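You operate a simulated robot arm through the tools that you are given. There is no shell and no other tool. Be economical: measure what you need, move in short steps, check, and stop when the job is done.

The job below is to be done with a simulated robot arm. You get a single attempt, and the scene is never put back.

## Task
Wipe the door on the packing table and pack it in the carton.
Fine: all its dust off with the felt pad, pad back; the door lies on the two foam blocks; both flaps shut. What is to be rubbed or washed off counts as gone when no trace of it is left.
Where things are to end (x, y in the base frame): white door within 3.5 cm of [78, 25].

The check looks at the end state, three seconds after you hand in, the way a careful person would. Anything else that was tipped, shoved, dropped, spilled or broken makes it a failure.

## Robot
A 7-joint arm with a fingered hand on a trunk, on a base that drives. Base frame: it is fixed to the floor where the robot stands at the start and does not move with it; the origin is under the middle of the robot, x ahead of it, y to its left, z up; the surface under the hand at the start is at about z = 80. Lengths are in cm, angles in rad, forces in N, time in s.
Its first joint turns from -2.897 to 2.897 rad. Places, roughly: foam bed in the carton [80, 20, 80]; left carton flap [100, 20, 100]; right carton flap [60, 20, 100]. Payload 3.7 kg.
The tool frame sits at the grasp point between the pads (the TCP): z along the fingers, y along the line on which they close. The tips reach 2.5 cm beyond it. Largest opening 8.8 cm; the body of the gripper starts 2.9 cm behind the TCP. The gripper is a hand of 5 fingers: y runs from the thumb to the fingers, the wrist lies at [-1.3, -10.6, -17.4] in the tool frame, and closing takes about 1.5 s.
Orientation is that of the tool frame in the base frame, as a unit quaternion [w, x, y, z]. With the fingers straight down and the wrist toward the robot, the tool's x, y and z point along [0, 1, 0], [1, 0, 0] and [0, 0, -1] of the base frame.

## Interface
- The arm moves only by the tool nudge_tool. Its argument "plan" is a list of rows, each a list of 2 entries, a list of its own where there are three numbers: the shift along the base's x, y, z in units of 20 mm (1.0 is 20 mm), then the turn, a rotation vector about the base's x, y, z in units of 5 degrees (1.0 is 5 degrees). In form: [[[dx, dy, dz], [ax, ay, az]], ...]. A call has 1 to 12 rows; each row shifts and turns the commanded pose from where the row before left it. "fingers" is the gripper command, from -1 (shut) to 1 (fully open), values between in proportion, set as the call begins (left out, the last holds). A call with a number of a shift or a turn outside -1 to 1 is refused whole. A row lasts 0.2 s, in which the tool goes at most 5 cm and 0.15 rad; a call with a longer step from one row to the next is refused whole, and so is a gripper value outside its range. A pose out of reach is approached as far as the arm can. The call stops where the force on the tool passes 40 N (or 10 N more than at its start, if that is more) or the arm is blocked; 0.2 s more then pass. The fingers move at their own pace (about 10.8 cm/s each) and stop on an object; they squeeze with about 24 N. The grip force told is the motor's: it shows also when the fingers shut on nothing. Time passes only in rows, and 0.2 s behind the last, so rows that do not move let the fingers close. The reply holds the time, the measured pose of the TCP, the force on the tool along the base axes, the opening and the grip force, in the units named above and with some noise, with the torque about the TCP (base axes, N m) and any sound that the robot's microphone picked up.
- Cameras (640 x 400 px; columns grow to the right, rows downward): "scene" is now at [18.99, 22.17, 129.64]; the picture's right is [-0.02, -1.00, 0.00], its down [-0.51, 0.01, -0.86] and it looks along [0.86, -0.01, -0.51] (base axes); focal length 216 px, centre (320, 200). "wrist" rides on the gripper at [5.9, -7.9, -10.5] in the tool frame; the picture's right is [-0.73, 0.32, -0.61], its down [-0.62, -0.68, 0.38] and it looks along [-0.29, 0.66, 0.70] (tool axes); focal length 234 px, centre (320, 200). There is no depth. A picture from a camera that has moved, and an enlarged one, comes with that camera's place and axes in the base frame and with its lens.
- grab_frame(camera): a new picture of that camera. It takes no simulated time.
- drive_base(legs): drives the robot by 1 to 6 legs, each [ahead, left, turn to the left] in cm, cm and rad, along the robot's own axes; the way and the turn of a leg run together, so that a leg with both is an arc; at most 150 cm and 3.142 rad a leg. The arm and the cameras ride along, it lands a little off, and it stops where it bumps. It gives what a move gives.
- move_fingers(index, middle, ring, little, thumb_bend, thumb_turn): sets how far each is bent, from 0 (flat) to 100 (curled in); at 30 the hand is open as for a grip, at 70 the pads meet at the TCP. One left out holds its place. A second passes; each finger stops where it meets its share of the squeeze, and holds until it gets a number again. A gripper value or a shape takes the hand back. It gives what a move gives, with no picture; readings hold the bend of each and the force on index, middle, ring, little, thumb and palm. thumb_turn goes from beside the hand (0) to across from the fingers (100), as for a grip.
- hand_shape(shape): the hand has 5 fingers and takes this shape, open, in about a second: jaw (thumb against the fingers, like two jaws); tri (thumb and two fingers); tip (a fingertip pinch); poke (one finger out to press); point (the index stretched); flat (the hand flat); cup (the hand cupped); fist (a fist). The gripper value then closes the fingers along that shape, each until it touches; the sizes above hold for jaw. It gives what a move gives, with no picture.
- aim_head(pan, tilt): turns the head with the scene camera to pan (to the left, within 2.094 rad either way) and tilt (down, from -0.506 to 1.204), counted from straight ahead of the robot. It gives what a move gives.
- zoom(camera, box): a new picture of the part [left, top, right, bottom] of that camera's present view, enlarged. It takes no simulated time.
- finish_job(): hands the job in; it is judged then, once.

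Go step by step. Nothing tells you exact positions but the pictures and the camera data: compare them with the known pose of the tool, close in by small moves and look again before you grip or let go. The budget is 120 turns and 82 pictures, counting those below and the enlarged ones. Unless the task says otherwise, let go and move clear before handing in, and close with one line.

The tools are called as a command line: name --argument value ..., lists and objects as JSON in quotes. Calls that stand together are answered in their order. nudge_tool: Moves the arm, as the interface text tells. Its arguments: {"type":"object","properties":{"plan":{"type":"array"},"fingers":{"type":"number"}},"required":["plan"]} The other tools are called the same way: hand_shape (shape) gives the hand a shape; move_fingers (index, middle, ring, little, thumb_bend, thumb_turn) moves the fingers one by one; drive_base (legs) drives the base; aim_head (pan, tilt) turns the head that bears the scene camera; grab_frame (camera) takes a picture; zoom (camera, box) takes an enlarged picture of a part of a camera's view; finish_job () hands the job in.

At the start:

```text
clock: 0.0
tcp_pos: [75.67, 19.21, 121.09]
tcp_rot: [0.001, 0.707, 0.707, 0.0]
contact_force: [0.3, -0.3, 0.6]
moment: [0.0, -0.02, 0.01]
gripper_width: 8.75
gripper_force: 0.1
shape: jaw
bend: [30.0, 30.0, 30.0, 30.0, 30.0, 98.0]
finger forces: [0.1, 0.0, 0.0, 0.1, 0.0, 0.0]
robot x, y, heading: [-0.12, -0.28, -0.002]
head pan, tilt: [-0.016, 0.532]
```

scene: 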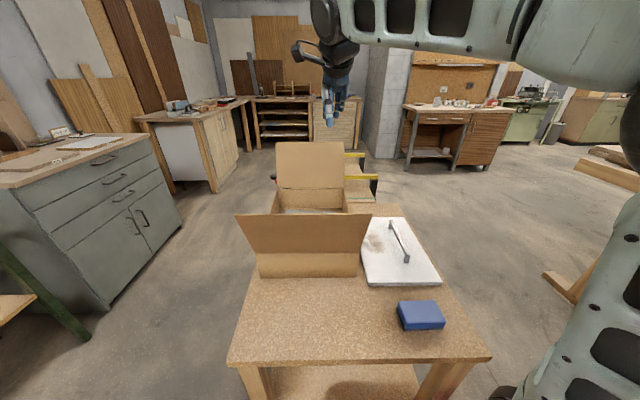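
wrist: 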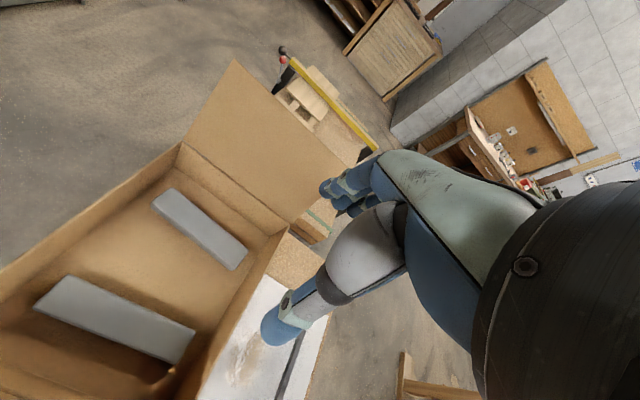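

I see the carton with both flaps open, with two foam blocks in it. The white door with its handle and a dust patch lies to the right, and the blue pad is nearer to the robot. First I'll zoom in to measure.

zoom --camera "scene" --box '[340, 190, 500, 350]'

zoom --camera "scene" --box '[220, 130, 400, 290]'

zoom --camera "wrist" --box '[0, 50, 400, 400]'

```text
2.50 times, centred on (420, 270) of scene
camera zoom: at [18.99, 22.17, 129.64], right [-0.02, -1.0, 0.0], down [-0.51, 0.01, -0.86], along [0.86, -0.01, -0.51], focal length 540 px, centre (70, 25)
```

zoom: 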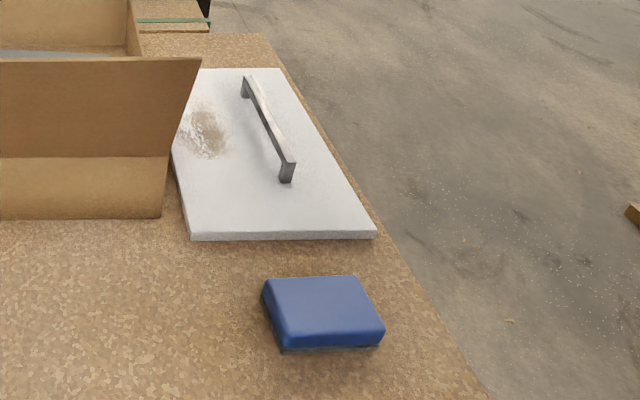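

```text
2.50 times, centred on (310, 210) of scene
camera zoom: at [18.99, 22.17, 129.64], right [-0.02, -1.0, 0.0], down [-0.51, 0.01, -0.86], along [0.86, -0.01, -0.51], focal length 540 px, centre (345, 175)
```

zoom: 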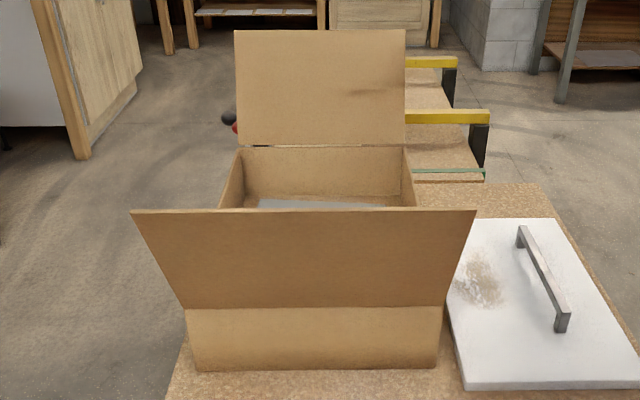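

```text
1.14 times, centred on (200, 225) of wrist
camera zoom: at [67.77, 25.24, 131.43], right [0.32, -0.73, 0.61], down [-0.68, -0.62, -0.38], along [0.66, -0.29, -0.7], focal length 268 px, centre (457, 171)
```

zoom: 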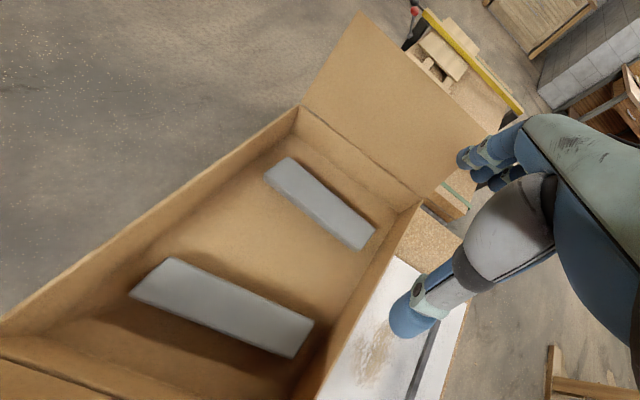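

The table top is at about z = 80. I take the carton to be x 60–94, y 12–38, with its rim at about z = 90. The door is about 30 x 20 cm, centred near (71.5, -1). Its handle runs along x at y ≈ -3, and the dust is near (74, 3.5). The pad is near (47.8, -1). I'm moving over the pad.

nudge_tool --plan '[[[-1, -0.84, -0.4], [0, 0, 0]], [[-1, -0.84, -0.4], [0, 0, 0]], [[-1, -0.84, -0.4], [0, 0, 0]], [[-1, -0.84, -0.5], [0, 0, 0]], [[-1, -0.84, -0.7], [0, 0, 0]], [[-1, -0.84, -0.7], [0, 0, 0]], [[-1, -0.84, -0.9], [0, 0, 0]], [[-1, -0.84, -0.9], [0, 0, 0]], [[-1, -0.84, -1], [0, 0, 0]], [[-1, -0.84, -1], [0, 0, 0]], [[-1, -0.84, -1], [0, 0, 0]], [[-1, -0.84, -1], [0, 0, 0]]]' --fingers 1

nudge_tool --plan '[[[-0.95, 0, -0.5], [0, 0, 0]], [[-0.95, 0, -0.5], [0, 0, 0]], [[0, 0, -1], [0, 0, 0]], [[0, 0, -1], [0, 0, 0]], [[0, 0, 0], [0, 0, 0]]]'

grab_frame --camera "scene"

grab_frame --camera "wrist"

```text
clock: 2.6
tcp_pos: [51.86, -0.89, 102.96]
tcp_rot: [0.0, 0.707, 0.707, 0.0]
contact_force: [0.1, -0.7, 0.1]
moment: [0.01, 0.02, -0.01]
gripper_width: 8.73
gripper_force: 0.0
shape: jaw
bend: [30.0, 30.0, 30.0, 30.0, 30.0, 98.0]
finger forces: [0.1, 0.0, 0.0, 0.1, 0.1, 0.1]
robot x, y, heading: [0.26, 0.04, 0.0]
head pan, tilt: [-0.016, 0.532]
```

```text
clock: 3.8
tcp_pos: [47.88, -0.82, 97.03]
tcp_rot: [0.0, 0.707, 0.707, 0.0]
contact_force: [0.4, 0.1, -0.5]
moment: [0.0, 0.02, -0.01]
gripper_width: 8.78
gripper_force: 0.1
shape: jaw
bend: [30.0, 30.0, 30.0, 30.0, 30.0, 98.0]
finger forces: [0.1, 0.0, 0.1, 0.0, 0.1, 0.1]
robot x, y, heading: [0.18, -0.23, 0.001]
head pan, tilt: [-0.016, 0.532]
```

```text
76 pictures are left
camera scene: at [18.99, 22.16, 129.64], right [-0.02, -1.0, 0.0], down [-0.51, 0.01, -0.86], along [0.86, -0.01, -0.51], focal length 216 px, centre (320, 200)
```

scene: 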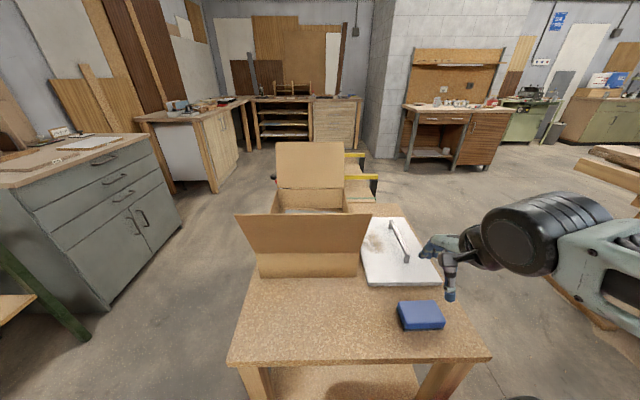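

```text
75 pictures are left
camera wrist: at [39.95, 5.07, 107.48], right [0.32, -0.73, 0.61], down [-0.68, -0.62, -0.38], along [0.66, -0.29, -0.7], focal length 234 px, centre (320, 200)
```

wrist: 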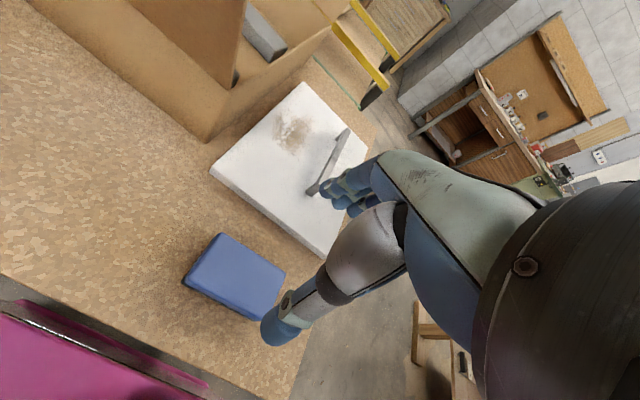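

The pad is centred at about (47.9, -0.9), right under the hand. I'm descending to grip it by its sides.

nudge_tool --plan '[[[0, 0, -1], [0, 0, 0]], [[0, 0, -1], [0, 0, 0]], [[0, 0, -1], [0, 0, 0]], [[0, 0, -1], [0, 0, 0]], [[0, 0, -1], [0, 0, 0]], [[0, 0, -1], [0, 0, 0]], [[0, 0, -0.6], [0, 0, 0]], [[0, 0, 0], [0, 0, 0]]]'

zoom --camera "scene" --box '[360, 220, 520, 350]'

```text
clock: 5.6
tcp_pos: [51.78, 0.84, 93.79]
tcp_rot: [-0.001, 0.707, 0.708, 0.0]
contact_force: [-0.3, 0.1, 0.6]
moment: [0.01, 0.02, 0.0]
gripper_width: 8.78
gripper_force: 0.0
shape: jaw
bend: [30.0, 30.0, 30.0, 30.0, 30.0, 98.0]
finger forces: [0.0, 0.0, 0.0, 0.1, 0.0, 0.0]
out of reach, approached as far as the arm can: row 1, 2, 3, 4, 5, 6, 7
robot x, y, heading: [-0.33, 0.09, 0.003]
head pan, tilt: [-0.016, 0.532]
```

```text
3.08 times, centred on (440, 285) of scene
camera zoom: at [18.99, 22.16, 129.64], right [-0.02, -1.0, 0.0], down [-0.51, 0.01, -0.86], along [0.86, -0.01, -0.51], focal length 665 px, centre (-49, -62)
```

zoom: 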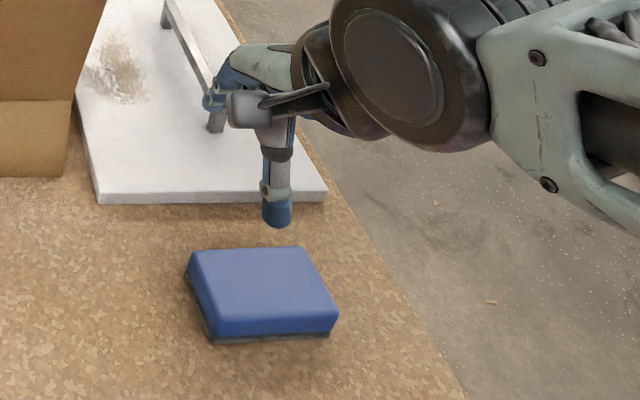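

The arm ran out of reach close to the body. I'll lift and back the base off a bit.

nudge_tool --plan '[[[0, 0, 1], [0, 0, 0]], [[0, 0, 1], [0, 0, 0]], [[0, 0, 1], [0, 0, 0]], [[0, 0, 0], [0, 0, 0]]]'

drive_base --legs '[[-22, 0, 0]]'

grab_frame --camera "scene"

```text
clock: 6.6
tcp_pos: [51.87, 0.85, 99.82]
tcp_rot: [0.001, 0.707, 0.707, 0.0]
contact_force: [-0.2, -0.1, -0.6]
moment: [-0.04, -0.02, 0.0]
gripper_width: 8.76
gripper_force: 0.1
shape: jaw
bend: [30.0, 30.0, 30.0, 30.0, 30.0, 98.0]
finger forces: [0.0, 0.0, 0.0, 0.0, 0.0, 0.0]
robot x, y, heading: [0.15, -0.03, 0.001]
head pan, tilt: [-0.016, 0.532]
```

```text
clock: 8.3
tcp_pos: [29.71, 0.93, 99.67]
tcp_rot: [0.0, 0.706, 0.708, 0.0]
contact_force: [-0.6, 0.0, -0.6]
moment: [0.0, 0.0, -0.02]
gripper_width: 8.75
gripper_force: 0.0
shape: jaw
bend: [30.0, 30.0, 30.0, 30.0, 30.0, 98.0]
finger forces: [0.0, 0.1, 0.0, 0.0, 0.1, 0.0]
robot x, y, heading: [-22.58, -0.06, 0.002]
head pan, tilt: [-0.016, 0.532]
```

```text
73 pictures are left
camera scene: at [-3.19, 22.18, 129.64], right [-0.01, -1.0, 0.0], down [-0.51, 0.01, -0.86], along [0.86, -0.01, -0.51], focal length 216 px, centre (320, 200)
```

scene: 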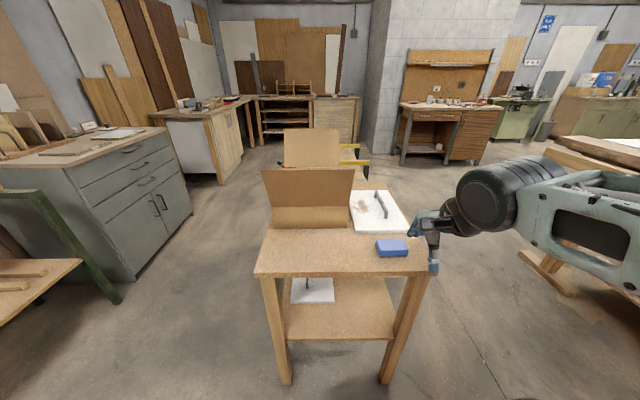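

The base has moved back, so I'm going over the pad again and descending.

nudge_tool --plan '[[[0.91, -0.09, 0], [0, 0, 0]], [[0.91, -0.09, 0], [0, 0, 0]], [[0.91, -0.09, 0], [0, 0, 0]], [[0.91, -0.09, 0], [0, 0, 0]], [[0.91, -0.09, 0], [0, 0, 0]], [[0.91, -0.09, 0], [0, 0, 0]], [[0.91, -0.09, 0], [0, 0, 0]], [[0.91, -0.09, 0], [0, 0, 0]], [[0.91, -0.09, 0], [0, 0, 0]], [[0.91, -0.09, 0], [0, 0, 0]], [[0, 0, 0], [0, 0, 0]]]'

nudge_tool --plan '[[[0, 0, -1], [0, 0, 0]], [[0, 0, -1], [0, 0, 0]], [[0, 0, -1], [0, 0, 0]], [[0, 0, -1], [0, 0, 0]], [[0, 0, -1], [0, 0, 0]], [[0, 0, 0], [0, 0, 0]]]'

grab_frame --camera "wrist"

zoom --camera "scene" --box '[340, 180, 460, 280]'

```text
clock: 10.7
tcp_pos: [47.88, -0.88, 99.89]
tcp_rot: [0.0, 0.706, 0.708, 0.0]
contact_force: [-0.3, 0.4, 0.9]
moment: [-0.02, 0.0, 0.0]
gripper_width: 8.78
gripper_force: 0.1
shape: jaw
bend: [30.0, 30.0, 30.0, 30.0, 30.0, 98.0]
finger forces: [0.1, 0.0, 0.0, 0.0, 0.0, 0.0]
robot x, y, heading: [-22.15, -0.06, 0.0]
head pan, tilt: [-0.016, 0.532]
```

```text
clock: 12.1
tcp_pos: [47.94, -0.81, 89.82]
tcp_rot: [0.0, 0.706, 0.708, 0.0]
contact_force: [0.0, -0.1, -0.3]
moment: [-0.01, 0.0, 0.02]
gripper_width: 8.77
gripper_force: 0.0
shape: jaw
bend: [30.0, 30.0, 30.0, 30.0, 30.0, 98.0]
finger forces: [0.0, 0.1, 0.1, 0.1, 0.1, 0.0]
robot x, y, heading: [-21.81, -0.25, 0.006]
head pan, tilt: [-0.016, 0.532]
```

```text
72 pictures are left
camera wrist: at [40.03, 5.07, 100.17], right [0.32, -0.73, 0.61], down [-0.68, -0.62, -0.38], along [0.66, -0.29, -0.7], focal length 234 px, centre (320, 200)
```

wrist: 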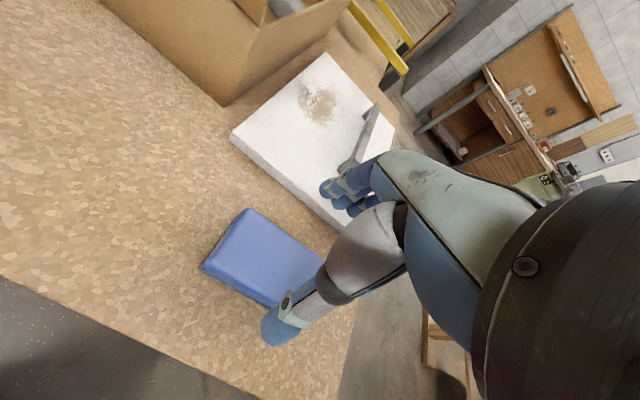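

```text
4.00 times, centred on (400, 230) of scene
camera zoom: at [-3.19, 22.18, 129.64], right [-0.01, -1.0, 0.0], down [-0.51, 0.01, -0.86], along [0.86, -0.01, -0.51], focal length 864 px, centre (0, 80)
```

zoom: 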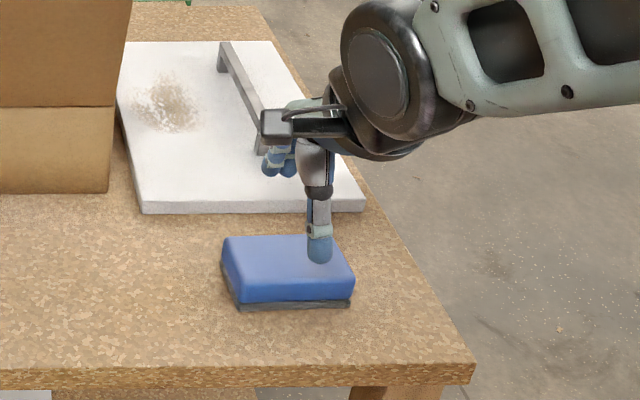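

Thumb and fingers straddle the pad. I'm going down the last 6 cm, then closing.

nudge_tool --plan '[[[0, 0, -1], [0, 0, 0]], [[0, 0, -1], [0, 0, 0]], [[0, 0, -0.6], [0, 0, 0]], [[0, 0, -0.4], [0, 0, 0]], [[0, 0, 0], [0, 0, 0]]]'

nudge_tool --plan '[[[0, 0, 0], [0, 0, 0]], [[0, 0, 0], [0, 0, 0]], [[0, 0, 0], [0, 0, 0]], [[0, 0, 0], [0, 0, 0]], [[0, 0, 0], [0, 0, 0]], [[0, 0, 0], [0, 0, 0]], [[0, 0, 0], [0, 0, 0]], [[0, 0, 0], [0, 0, 0]]]' --fingers -1

zoom --camera "scene" --box '[340, 180, 460, 280]'

```text
clock: 13.3
tcp_pos: [47.95, -1.05, 83.69]
tcp_rot: [0.0, 0.706, 0.708, 0.001]
contact_force: [-0.5, 0.4, 0.4]
moment: [-0.01, 0.0, -0.04]
gripper_width: 8.78
gripper_force: 0.2
shape: jaw
bend: [30.0, 30.0, 30.0, 30.0, 30.0, 98.0]
finger forces: [0.1, 0.0, 0.0, 0.0, 0.0, 0.1]
robot x, y, heading: [-22.15, 0.16, -0.001]
head pan, tilt: [-0.016, 0.532]
```

```text
clock: 15.1
tcp_pos: [47.85, -0.89, 83.69]
tcp_rot: [0.001, 0.706, 0.708, 0.0]
contact_force: [0.8, 0.8, 0.8]
moment: [0.01, 0.0, -0.01]
gripper_width: 5.03
gripper_force: 23.9
shape: jaw
bend: [74.0, 44.0, 42.0, 42.0, 62.0, 99.0]
finger forces: [11.6, 6.0, 2.7, 1.4, 21.8, 0.1]
robot x, y, heading: [-22.21, -0.12, 0.006]
head pan, tilt: [-0.016, 0.532]
```

```text
4.00 times, centred on (400, 230) of scene
camera zoom: at [-3.19, 22.18, 129.64], right [-0.01, -1.0, 0.0], down [-0.51, 0.01, -0.86], along [0.86, -0.01, -0.51], focal length 864 px, centre (0, 80)
```

zoom: 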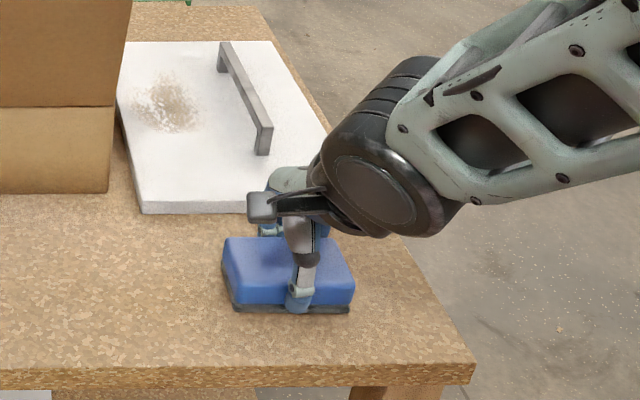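

The pad is gripped, so I'm lifting it to check.

nudge_tool --plan '[[[0, 0, 0.5], [0, 0, 0]], [[0, 0, 1], [0, 0, 0]], [[0, 0, 1], [0, 0, 0]], [[0, 0, 1], [0, 0, 0]], [[0, 0, 0], [0, 0, 0]]]'

zoom --camera "scene" --box '[340, 180, 460, 280]'

grab_frame --camera "wrist"

```text
clock: 16.3
tcp_pos: [48.0, -0.84, 90.85]
tcp_rot: [0.0, 0.706, 0.708, 0.0]
contact_force: [0.5, -0.3, -0.6]
moment: [0.03, 0.01, -0.01]
gripper_width: 5.03
gripper_force: 24.0
shape: jaw
bend: [74.0, 45.0, 42.0, 43.0, 62.0, 98.0]
finger forces: [11.8, 6.0, 2.9, 1.4, 22.0, 0.0]
robot x, y, heading: [-21.95, -0.08, 0.006]
head pan, tilt: [-0.016, 0.532]
```

```text
4.00 times, centred on (400, 230) of scene
camera zoom: at [-3.19, 22.18, 129.64], right [-0.01, -1.0, 0.0], down [-0.51, 0.01, -0.86], along [0.86, -0.01, -0.51], focal length 864 px, centre (0, 80)
```

zoom: 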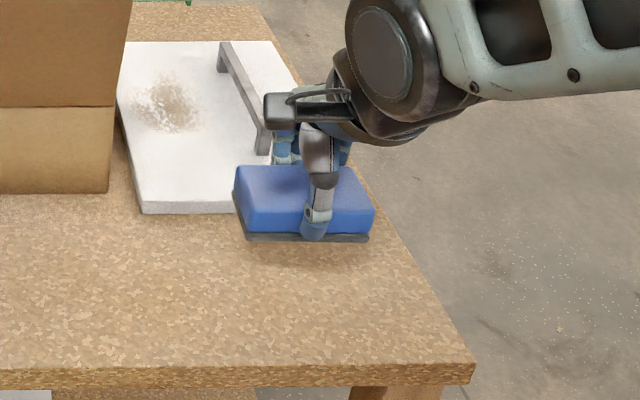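

```text
68 pictures are left
camera wrist: at [40.05, 5.04, 101.28], right [0.32, -0.73, 0.61], down [-0.68, -0.62, -0.38], along [0.66, -0.29, -0.7], focal length 234 px, centre (320, 200)
```

wrist: 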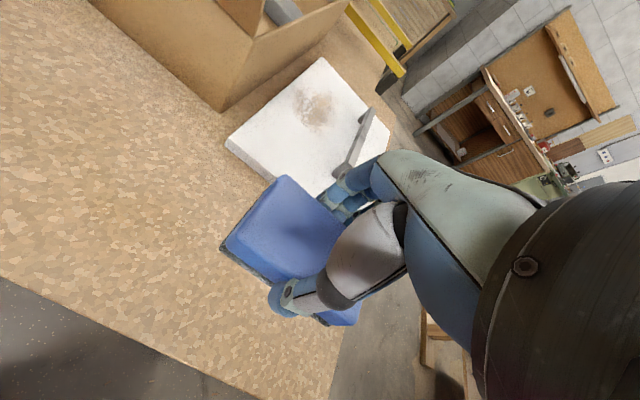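

The pad is held level with its underside 3.7 cm below the TCP. The dust spans x 68–79, y 0–7.5, and I'm moving over its near end.

nudge_tool --plan '[[[0.5, 0.4, 0.3], [0, 0, 0]], [[1, 0.4, 0], [0, 0, 0]], [[1, 0.4, 0], [0, 0, 0]], [[1, 0.4, 0], [0, 0, 0]], [[1, 0.4, 0], [0, 0, 0]], [[1, 0.3, 0], [0, 0, 0]], [[1, 0.1, 0], [0, 0, 0]], [[1, 0, 0], [0, 0, 0]], [[1, 0, 0], [0, 0, 0]], [[1, 0, 0], [0, 0, 0]], [[1, 0, 0], [0, 0, 0]], [[0, 0, -0.5], [0, 0, 0]]]'

nudge_tool --plan '[[[0, 0, -0.9], [0, 0, 0]], [[0, 0, -0.8], [0, 0, 0]], [[0, 0, 0], [0, 0, 0]]]'

grab_frame --camera "scene"

grab_frame --camera "wrist"

```text
clock: 18.9
tcp_pos: [69.04, 3.82, 90.4]
tcp_rot: [0.0, 0.707, 0.708, 0.0]
contact_force: [-0.3, -0.9, -0.2]
moment: [-0.01, -0.03, 0.02]
gripper_width: 5.02
gripper_force: 24.0
shape: jaw
bend: [74.0, 45.0, 42.0, 43.0, 62.0, 98.0]
finger forces: [11.8, 6.0, 2.7, 1.3, 22.0, 0.1]
robot x, y, heading: [-22.58, -0.32, 0.001]
head pan, tilt: [-0.016, 0.532]
```

```text
clock: 19.7
tcp_pos: [68.92, 4.08, 86.8]
tcp_rot: [0.0, 0.707, 0.708, 0.0]
contact_force: [0.7, -0.6, -1.0]
moment: [0.01, 0.06, -0.01]
gripper_width: 5.01
gripper_force: 24.0
shape: jaw
bend: [74.0, 45.0, 42.0, 43.0, 62.0, 98.0]
finger forces: [11.7, 6.0, 2.8, 1.4, 21.9, 0.0]
robot x, y, heading: [-22.13, -0.1, 0.0]
head pan, tilt: [-0.016, 0.532]
```

```text
67 pictures are left
camera scene: at [-3.18, 22.18, 129.63], right [-0.01, -1.0, 0.0], down [-0.51, 0.01, -0.86], along [0.86, -0.01, -0.51], focal length 216 px, centre (320, 200)
```

scene: 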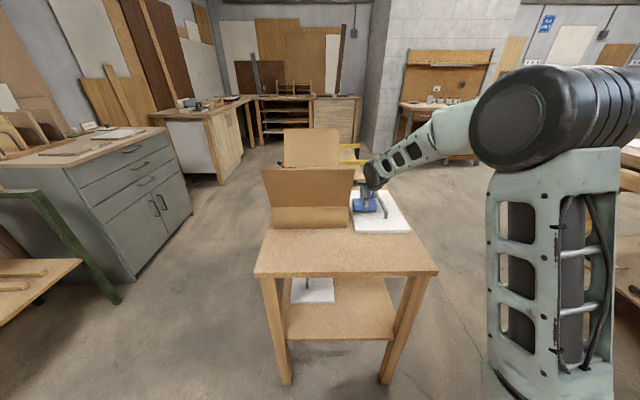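

```text
66 pictures are left
camera wrist: at [61.04, 9.86, 97.26], right [0.32, -0.73, 0.61], down [-0.68, -0.62, -0.38], along [0.66, -0.29, -0.7], focal length 234 px, centre (320, 200)
```

wrist: 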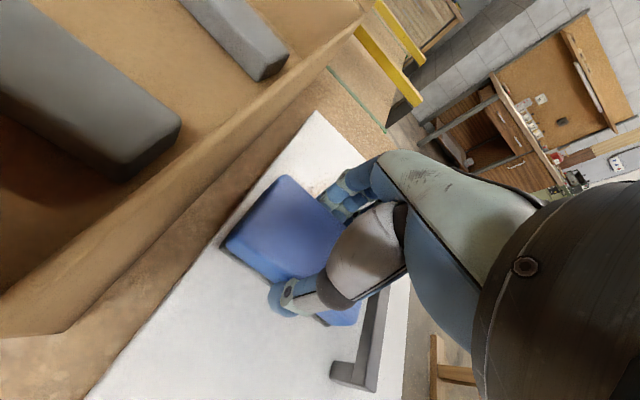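

The pad sits over the door beside the handle. I'm lowering it to contact in small steps.

nudge_tool --plan '[[[0, 0, -0.5], [0, 0, 0]], [[0, 0, -0.25], [0, 0, 0]], [[0, 0, -0.15], [0, 0, 0]], [[0, 0, 0], [0, 0, 0]]]'

```text
clock: 20.7
tcp_pos: [69.04, 3.89, 85.25]
tcp_rot: [0.001, 0.706, 0.708, 0.0]
contact_force: [-0.2, 0.4, 9.9]
moment: [0.01, 0.16, 0.04]
gripper_width: 5.01
gripper_force: 23.9
shape: jaw
bend: [74.0, 45.0, 42.0, 43.0, 62.0, 98.0]
finger forces: [11.9, 6.2, 2.9, 1.5, 23.2, 0.1]
robot x, y, heading: [-22.16, -0.12, 0.005]
head pan, tilt: [-0.016, 0.532]
```

Contact is at about 10 N. I'm wiping along x, forward and back.

nudge_tool --plan '[[[0.5, 0, 0], [0, 0, 0]], [[0.5, 0, 0], [0, 0, 0]], [[0.5, 0, 0], [0, 0, 0]], [[0.5, 0, 0], [0, 0, 0]], [[0.5, 0, 0], [0, 0, 0]], [[0.5, 0, 0], [0, 0, 0]], [[0.5, 0, 0], [0, 0, 0]], [[0.5, 0, 0], [0, 0, 0]], [[0.5, 0, 0], [0, 0, 0]], [[0.5, 0, 0], [0, 0, 0]], [[0, 0, 0], [0, 0, 0]]]'

nudge_tool --plan '[[[-0.5, 0, 0], [0, 0, 0]], [[-0.5, 0, 0], [0, 0, 0]], [[-0.5, 0, 0], [0, 0, 0]], [[-0.5, 0, 0], [0, 0, 0]], [[-0.5, 0, 0], [0, 0, 0]], [[-0.5, 0, 0], [0, 0, 0]], [[-0.5, 0, 0], [0, 0, 0]], [[-0.5, 0, 0], [0, 0, 0]], [[-0.5, 0, 0], [0, 0, 0]], [[-0.5, 0, 0], [0, 0, 0]], [[0, 0, 0], [0, 0, 0]]]'

zoom --camera "scene" --box '[330, 170, 430, 250]'

grab_frame --camera "wrist"

```text
clock: 23.1
tcp_pos: [78.87, 3.9, 85.24]
tcp_rot: [0.0, 0.706, 0.708, 0.0]
contact_force: [-3.0, 0.5, 6.5]
moment: [0.0, 0.2, 0.02]
gripper_width: 4.98
gripper_force: 23.6
shape: jaw
bend: [74.0, 45.0, 43.0, 44.0, 62.0, 97.0]
finger forces: [12.0, 5.9, 2.9, 1.7, 25.0, 0.0]
robot x, y, heading: [-22.15, 0.17, 0.008]
head pan, tilt: [-0.016, 0.532]
```

```text
clock: 25.5
tcp_pos: [68.9, 4.05, 85.22]
tcp_rot: [0.0, 0.707, 0.707, 0.0]
contact_force: [3.2, 0.4, 10.1]
moment: [0.02, 0.05, 0.02]
gripper_width: 4.97
gripper_force: 24.1
shape: jaw
bend: [74.0, 45.0, 43.0, 44.0, 62.0, 97.0]
finger forces: [13.8, 6.7, 3.4, 1.8, 22.9, 0.0]
robot x, y, heading: [-22.5, 0.09, 0.004]
head pan, tilt: [-0.016, 0.532]
```

```text
5.00 times, centred on (380, 210) of scene
camera zoom: at [-3.22, 22.18, 129.64], right [-0.01, -1.0, 0.0], down [-0.51, 0.01, -0.86], along [0.86, -0.01, -0.51], focal length 1080 px, centre (20, 150)
```

zoom: 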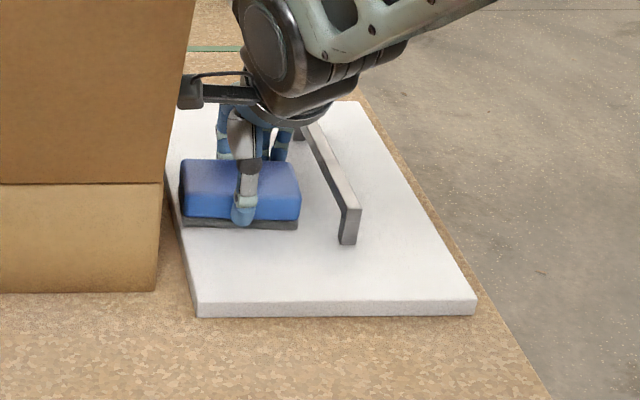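

```text
64 pictures are left
camera wrist: at [60.94, 9.92, 95.57], right [0.32, -0.73, 0.61], down [-0.68, -0.62, -0.38], along [0.66, -0.29, -0.7], focal length 234 px, centre (320, 200)
```

wrist: 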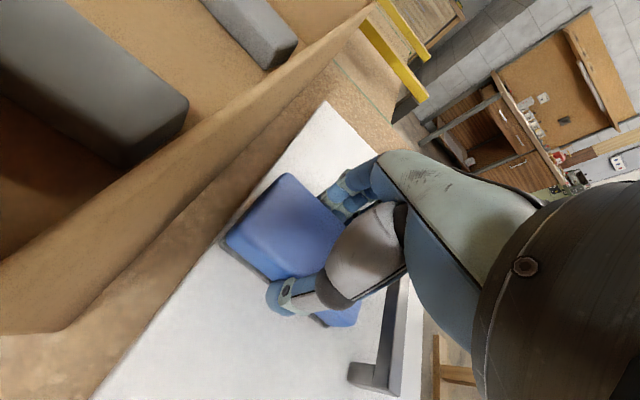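

The stroke looks clean. I'll do a second pass shifted slightly in y both ways, then lift and back off to inspect.

nudge_tool --plan '[[[0.4, -0.4, 0], [0, 0, 0]], [[0.6, 0, 0], [0, 0, 0]], [[0.6, 0, 0], [0, 0, 0]], [[0.6, 0, 0], [0, 0, 0]], [[0.6, 0, 0], [0, 0, 0]], [[0.6, 0, 0], [0, 0, 0]], [[0.6, 0, 0], [0, 0, 0]], [[0.6, 0, 0], [0, 0, 0]], [[0.6, 0, 0], [0, 0, 0]], [[0.5, 0, 0], [0, 0, 0]], [[0, 0.4, 0], [0, 0, 0]], [[0, 0.3, 0], [0, 0, 0]]]'

nudge_tool --plan '[[[-0.6, 0, 0], [0, 0, 0]], [[-0.6, 0, 0], [0, 0, 0]], [[-0.6, 0, 0], [0, 0, 0]], [[-0.6, 0, 0], [0, 0, 0]], [[-0.6, 0, 0], [0, 0, 0]], [[-0.6, 0, 0], [0, 0, 0]], [[-0.6, 0, 0], [0, 0, 0]], [[-0.6, 0, 0], [0, 0, 0]], [[-0.6, -0.3, 0], [0, 0, 0]], [[0, 0, 0.5], [0, 0, 0]], [[0, 0, 1], [0, 0, 0]], [[0, 0, 1], [0, 0, 0]]]'

nudge_tool --plan '[[[-1, 0, 0.5], [0, 0, 0]], [[-1, -0.2, 0], [0, 0, 0]], [[-1, -0.3, 0], [0, 0, 0]], [[-1, -0.3, 0], [0, 0, 0]], [[-1, -0.4, 0], [0, 0, 0]], [[-1, -0.4, 0], [0, 0, 0]], [[-1, -0.4, 0], [0, 0, 0]], [[-1, -0.4, 0], [0, 0, 0]], [[-1, 0, 0], [0, 0, 0]], [[-1, 0, 0], [0, 0, 0]], [[-0.5, 0, 0], [0, 0, 0]], [[0, 0, 0], [0, 0, 0]]]'

zoom --camera "scene" --box '[330, 170, 430, 250]'

grab_frame --camera "wrist"

```text
clock: 28.1
tcp_pos: [80.32, 4.59, 85.19]
tcp_rot: [0.0, 0.706, 0.708, 0.0]
contact_force: [-0.2, -0.3, 2.9]
moment: [0.01, 0.08, 0.01]
gripper_width: 4.96
gripper_force: 23.9
shape: jaw
bend: [74.0, 45.0, 44.0, 45.0, 62.0, 97.0]
finger forces: [13.1, 6.0, 3.3, 1.8, 24.2, 0.1]
robot x, y, heading: [-22.29, -0.22, 0.002]
head pan, tilt: [-0.016, 0.532]
```

```text
clock: 30.7
tcp_pos: [69.63, 3.96, 90.1]
tcp_rot: [0.0, 0.706, 0.708, 0.0]
contact_force: [0.4, 0.3, -1.2]
moment: [-0.01, -0.02, 0.0]
gripper_width: 4.95
gripper_force: 24.4
shape: jaw
bend: [74.0, 45.0, 44.0, 45.0, 62.0, 96.0]
finger forces: [13.1, 6.2, 3.1, 1.5, 23.8, 0.1]
robot x, y, heading: [-22.16, 0.19, 0.004]
head pan, tilt: [-0.016, 0.532]
```

```text
clock: 33.3
tcp_pos: [48.38, -0.82, 90.95]
tcp_rot: [0.0, 0.707, 0.708, 0.0]
contact_force: [0.0, 0.0, -0.4]
moment: [-0.01, 0.03, -0.02]
gripper_width: 4.94
gripper_force: 24.3
shape: jaw
bend: [74.0, 45.0, 44.0, 45.0, 62.0, 96.0]
finger forces: [13.2, 6.0, 3.1, 1.3, 23.7, 0.0]
robot x, y, heading: [-21.92, -0.28, 0.005]
head pan, tilt: [-0.016, 0.532]
```

```text
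5.00 times, centred on (380, 210) of scene
camera zoom: at [-3.19, 22.18, 129.64], right [-0.01, -1.0, 0.0], down [-0.51, 0.01, -0.86], along [0.86, -0.01, -0.51], focal length 1080 px, centre (20, 150)
```

zoom: 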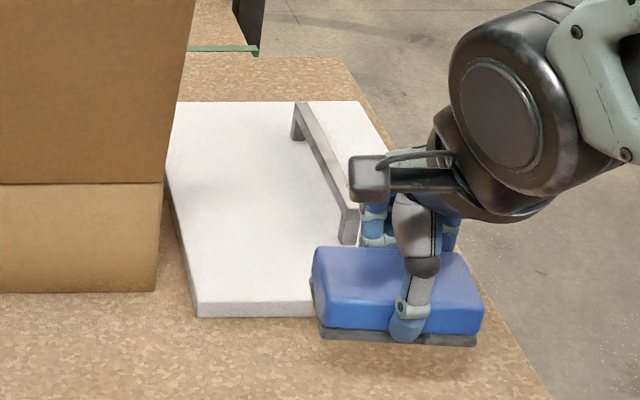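

```text
62 pictures are left
camera wrist: at [40.51, 4.98, 101.54], right [0.32, -0.73, 0.61], down [-0.68, -0.62, -0.38], along [0.66, -0.29, -0.7], focal length 234 px, centre (320, 200)
```

wrist: 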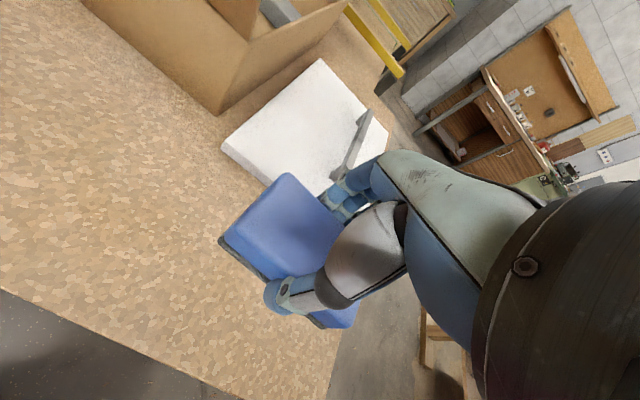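

The door looks clean. I'll confirm with one enlarged view while moving over the pad's spot.

zoom --camera "wrist" --box '[210, 50, 400, 200]'

zoom --camera "scene" --box '[345, 185, 405, 235]'

nudge_tool --plan '[[[-0.26, 0, -0.5], [0, 0, 0]], [[0, 0, -1], [0, 0, 0]], [[0, 0, -1], [0, 0, 0]], [[0, 0, -0.6], [0, 0, 0]], [[0, 0, -0.3], [0, 0, 0]], [[0, 0, -0.2], [0, 0, 0]], [[0, 0, 0], [0, 0, 0]]]'

```text
2.67 times, centred on (305, 125) of wrist
camera zoom: at [40.51, 4.98, 101.54], right [0.32, -0.73, 0.61], down [-0.68, -0.62, -0.38], along [0.66, -0.29, -0.7], focal length 624 px, centre (360, 400)
```

zoom: 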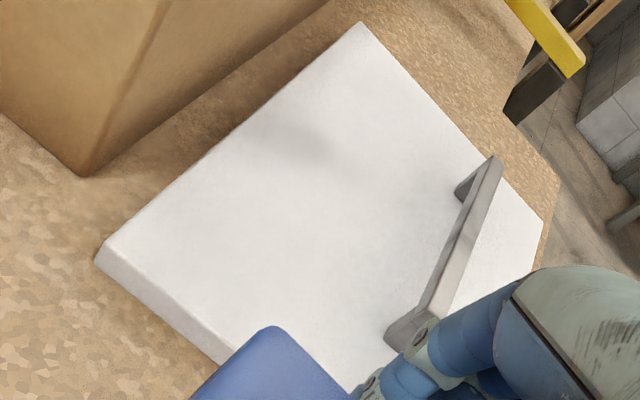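

```text
8.00 times, centred on (375, 210) of scene
camera zoom: at [-3.19, 22.18, 129.64], right [-0.01, -1.0, 0.0], down [-0.51, 0.01, -0.86], along [0.86, -0.01, -0.51], focal length 1729 px, centre (-120, 120)
```

zoom: 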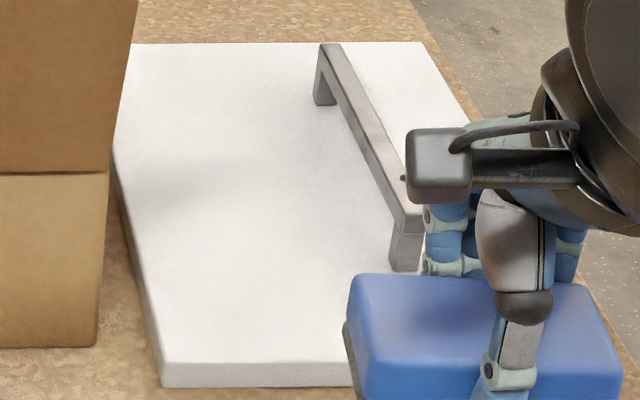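

```text
clock: 34.9
tcp_pos: [48.05, -0.87, 83.83]
tcp_rot: [0.001, 0.706, 0.708, 0.0]
contact_force: [0.2, -0.2, -0.7]
moment: [0.02, -0.01, 0.03]
gripper_width: 4.94
gripper_force: 23.9
shape: jaw
bend: [74.0, 45.0, 44.0, 45.0, 62.0, 96.0]
finger forces: [13.2, 5.9, 3.1, 1.4, 23.6, 0.1]
robot x, y, heading: [-22.26, 0.05, -0.002]
head pan, tilt: [-0.016, 0.532]
```

There is a faint grey patch near (71, 6.3). It could be shadow or leftover dust, so I'm zooming in before I release the pad.

zoom --camera "scene" --box '[345, 185, 385, 215]'

zoom --camera "wrist" --box '[240, 30, 380, 150]'

```text
13.33 times, centred on (365, 200) of scene
camera zoom: at [-3.19, 22.18, 129.64], right [-0.01, -1.0, 0.0], down [-0.51, 0.01, -0.86], along [0.86, -0.01, -0.51], focal length 2881 px, centre (-280, 200)
```

zoom: 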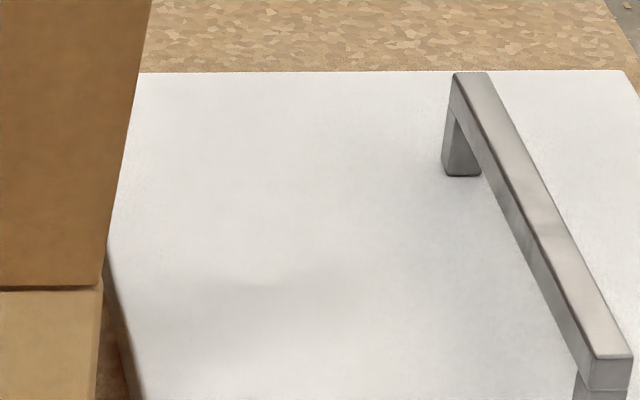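

```text
3.33 times, centred on (310, 90) of wrist
camera zoom: at [40.11, 4.96, 94.35], right [0.32, -0.73, 0.61], down [-0.68, -0.62, -0.38], along [0.66, -0.29, -0.7], focal length 781 px, centre (353, 567)
```

zoom: 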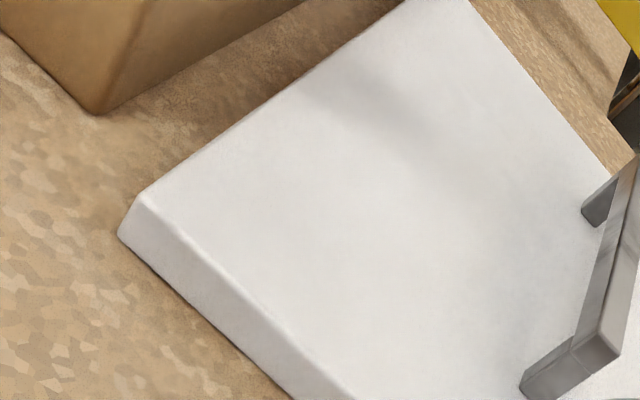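

The patch shifted with the arm, so it is soft shadow and the door is clean. I'm setting the pad down and releasing it.

nudge_tool --plan '[[[0, 0, -0.1], [0, 0, 0]], [[0, 0, 0], [0, 0, 0]]]'

nudge_tool --plan '[[[0, 0, 0], [0, 0, 0]], [[0, 0, 0], [0, 0, 0]], [[0, 0, 0], [0, 0, 0]], [[0, 0, 0], [0, 0, 0]], [[0, 0, 0], [0, 0, 0]], [[0, 0, 0], [0, 0, 0]], [[0, 0, 0.5], [0, 0, 0]], [[0, 0, 1], [0, 0, 0]], [[0, 0, 1], [0, 0, 0]], [[0, 0, 1], [0, 0, 0]], [[0, 0, 1], [0, 0, 0]], [[0, 0, 1], [0, 0, 0]]]' --fingers 1

zoom --camera "scene" --box '[320, 160, 460, 280]'

grab_frame --camera "wrist"

```text
clock: 35.5
tcp_pos: [48.03, -0.95, 83.75]
tcp_rot: [-0.001, 0.706, 0.708, 0.001]
contact_force: [0.7, 0.0, -1.2]
moment: [0.0, -0.01, 0.01]
gripper_width: 4.95
gripper_force: 23.9
shape: jaw
bend: [74.0, 45.0, 44.0, 45.0, 62.0, 96.0]
finger forces: [13.1, 5.9, 3.1, 1.4, 23.7, 0.0]
robot x, y, heading: [-22.03, 0.15, 0.005]
head pan, tilt: [-0.016, 0.532]
```

```text
clock: 38.1
tcp_pos: [48.07, -0.95, 94.6]
tcp_rot: [0.0, 0.706, 0.708, 0.001]
contact_force: [-0.5, 0.4, -0.3]
moment: [0.02, -0.01, -0.03]
gripper_width: 8.77
gripper_force: 0.1
shape: jaw
bend: [30.0, 30.0, 30.0, 30.0, 30.0, 98.0]
finger forces: [0.1, 0.1, 0.0, 0.0, 0.1, 0.1]
robot x, y, heading: [-22.19, 0.12, 0.002]
head pan, tilt: [-0.016, 0.532]
```

```text
3.33 times, centred on (390, 220) of scene
camera zoom: at [-3.19, 22.18, 129.64], right [-0.01, -1.0, 0.0], down [-0.51, 0.01, -0.86], along [0.86, -0.01, -0.51], focal length 720 px, centre (87, 133)
```

zoom: 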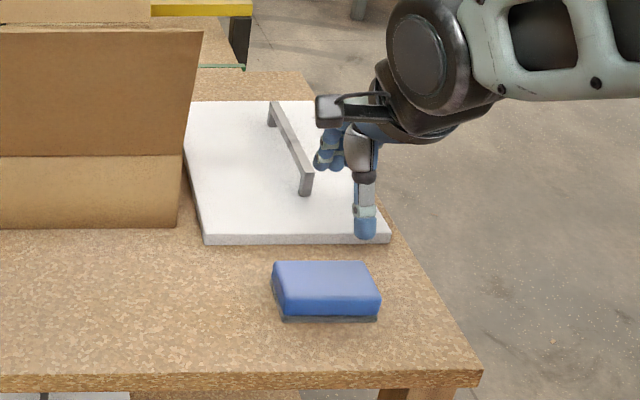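

```text
56 pictures are left
camera wrist: at [40.12, 5.01, 105.06], right [0.32, -0.73, 0.61], down [-0.68, -0.62, -0.38], along [0.66, -0.29, -0.7], focal length 234 px, centre (320, 200)
```

wrist: 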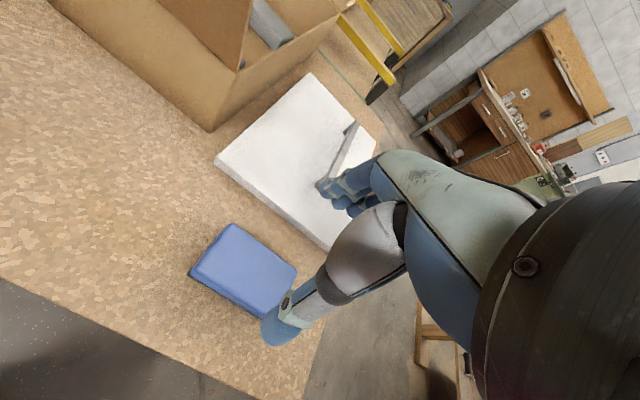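

The pad is back in its place. Next is the door handle, centred near (72, -3.4) along x with its top at about z = 84.3. I'll raise the arm, drive forward 20 cm and turn the hand 90° so the fingers close along y.

nudge_tool --plan '[[[0, 0, 1], [0, 0, 0]], [[0, 0, 1], [0, 0, 0]], [[0, 0, 1], [0, 0, 0]], [[0, 0, 1], [0, 0, 0]], [[0, 0, 0], [0, 0, 0]]]'

drive_base --legs '[[20, 0, 0]]'

nudge_tool --plan '[[[0.2, -0.1, 0], [0, 0, 1]], [[0.2, -0.1, 0], [0, 0, 1]], [[0.2, -0.1, 0], [0, 0, 1]], [[0.2, -0.1, 0], [0, 0, 1]], [[0.2, -0.1, 0], [0, 0, 1]], [[0.2, -0.1, 0], [0, 0, 1]], [[0.2, -0.1, 0], [0, 0, 1]], [[0.2, -0.1, 0], [0, 0, 1]], [[0, -0.1, 0], [0, 0, 1]], [[0, -0.1, 0], [0, 0, 1]]]'

nudge_tool --plan '[[[0, 0, 0], [0, 0, 1]], [[0, 0, 0], [0, 0, 1]], [[0, 0, 0], [0, 0, 1]], [[0, 0, 0], [0, 0, 1]], [[0, 0, 0], [0, 0, 1]], [[0, 0, 0], [0, 0, 1]], [[0, 0, 0], [0, 0, 1]], [[0, 0, 0], [0, 0, 1]], [[0, 0, 0], [0, 0, 0]]]'

grab_frame --camera "scene"

grab_frame --camera "wrist"

```text
clock: 39.3
tcp_pos: [48.03, -1.0, 102.74]
tcp_rot: [0.0, 0.707, 0.707, -0.001]
contact_force: [0.0, -0.6, -0.1]
moment: [0.02, -0.02, 0.01]
gripper_width: 8.77
gripper_force: 0.1
shape: jaw
bend: [30.0, 30.0, 30.0, 30.0, 30.0, 98.0]
finger forces: [0.0, 0.1, 0.0, 0.0, 0.1, 0.0]
robot x, y, heading: [-22.16, 0.2, 0.007]
head pan, tilt: [-0.016, 0.532]
```

```text
clock: 40.9
tcp_pos: [67.68, -1.09, 102.54]
tcp_rot: [0.001, 0.708, 0.707, -0.001]
contact_force: [0.5, 0.7, 0.5]
moment: [0.01, 0.02, 0.02]
gripper_width: 8.74
gripper_force: 0.1
shape: jaw
bend: [30.0, 30.0, 30.0, 30.0, 30.0, 98.0]
finger forces: [0.1, 0.0, 0.0, 0.1, 0.0, 0.1]
robot x, y, heading: [-2.48, -0.01, 0.002]
head pan, tilt: [-0.016, 0.532]
```

```text
clock: 43.1
tcp_pos: [70.95, -3.17, 102.66]
tcp_rot: [0.0, 0.342, 0.94, -0.001]
contact_force: [0.0, -0.5, -0.6]
moment: [0.01, 0.04, -0.01]
gripper_width: 8.77
gripper_force: 0.1
shape: jaw
bend: [30.0, 30.0, 30.0, 30.0, 30.0, 98.0]
finger forces: [0.0, 0.0, 0.1, 0.0, 0.1, 0.0]
robot x, y, heading: [-2.03, 0.05, -0.0]
head pan, tilt: [-0.016, 0.532]
```

```text
clock: 45.1
tcp_pos: [70.97, -3.2, 102.76]
tcp_rot: [0.0, 0.001, 1.0, 0.0]
contact_force: [0.3, 0.4, 0.3]
moment: [-0.01, -0.04, -0.01]
gripper_width: 8.76
gripper_force: 0.1
shape: jaw
bend: [30.0, 30.0, 30.0, 30.0, 30.0, 98.0]
finger forces: [0.1, 0.0, 0.0, 0.1, 0.0, 0.0]
robot x, y, heading: [-2.41, 0.01, 0.003]
head pan, tilt: [-0.016, 0.532]
```

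```text
55 pictures are left
camera scene: at [16.52, 22.15, 129.64], right [-0.02, -1.0, 0.0], down [-0.51, 0.01, -0.86], along [0.86, -0.01, -0.51], focal length 216 px, centre (320, 200)
```

scene: 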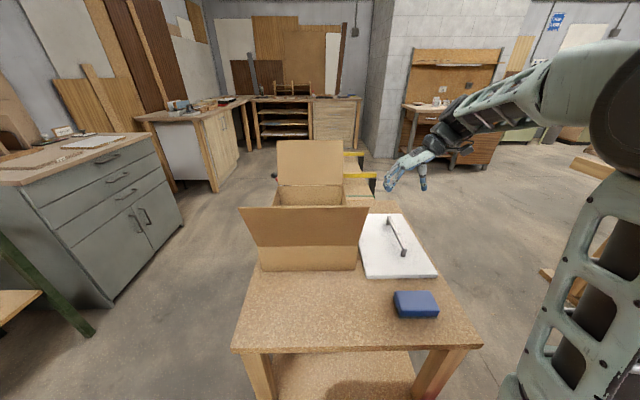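

```text
54 pictures are left
camera wrist: at [65.01, -10.98, 113.13], right [0.73, 0.32, 0.61], down [0.62, -0.68, -0.38], along [0.29, 0.66, -0.7], focal length 234 px, centre (320, 200)
```

wrist: 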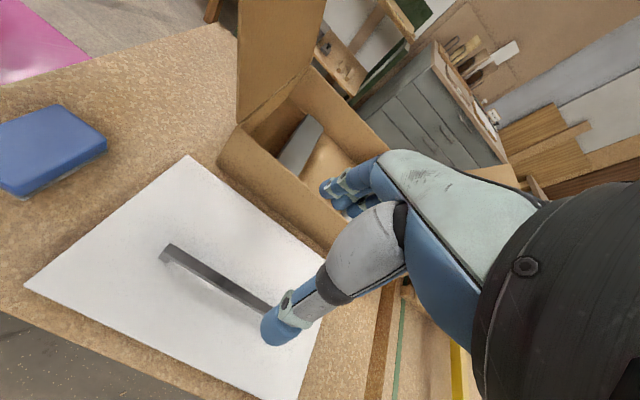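

The hand is aligned with the handle, which is centred at about (72, -3.15). I'm descending and checking again.

nudge_tool --plan '[[[0.5, 0, -1], [0, 0, 0]], [[0, 0, -1], [0, 0, 0]], [[0, 0, -1], [0, 0, 0]], [[0, 0, -1], [0, 0, 0]], [[0, 0, -1], [0, 0, 0]], [[0, 0, -1], [0, 0, 0]], [[0, 0, -1], [0, 0, 0]], [[0, 0, 0], [0, 0, 0]]]'

zoom --camera "scene" --box '[340, 180, 460, 290]'

grab_frame --camera "wrist"

```text
clock: 46.9
tcp_pos: [71.99, -3.08, 88.78]
tcp_rot: [0.0, 0.0, 1.0, 0.0]
contact_force: [0.4, 0.4, 0.0]
moment: [0.0, 0.05, -0.02]
gripper_width: 8.8
gripper_force: 0.2
shape: jaw
bend: [30.0, 30.0, 30.0, 30.0, 30.0, 98.0]
finger forces: [0.0, 0.0, 0.0, 0.1, 0.0, 0.1]
robot x, y, heading: [-2.76, -0.28, 0.002]
head pan, tilt: [-0.016, 0.532]
```

```text
3.64 times, centred on (400, 235) of scene
camera zoom: at [16.53, 22.15, 129.64], right [-0.02, -1.0, 0.0], down [-0.51, 0.01, -0.86], along [0.86, -0.01, -0.51], focal length 786 px, centre (29, 73)
```

zoom: 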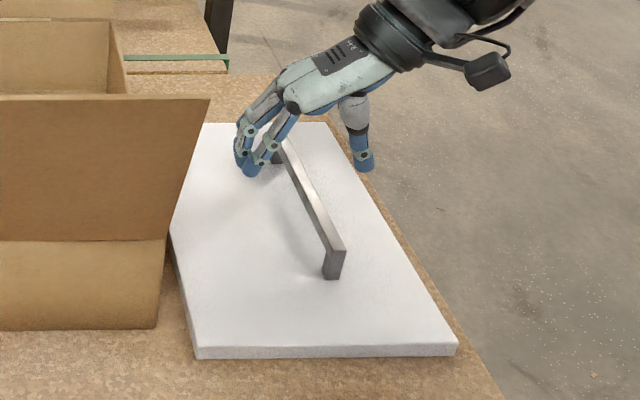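

```text
52 pictures are left
camera wrist: at [66.06, -10.96, 99.27], right [0.73, 0.32, 0.61], down [0.62, -0.68, -0.38], along [0.29, 0.66, -0.7], focal length 234 px, centre (320, 200)
```

wrist: 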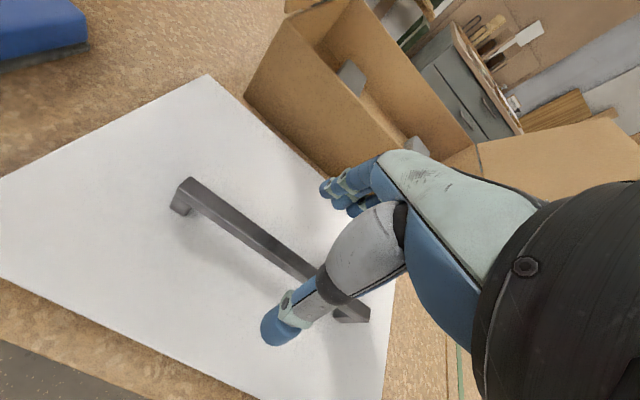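

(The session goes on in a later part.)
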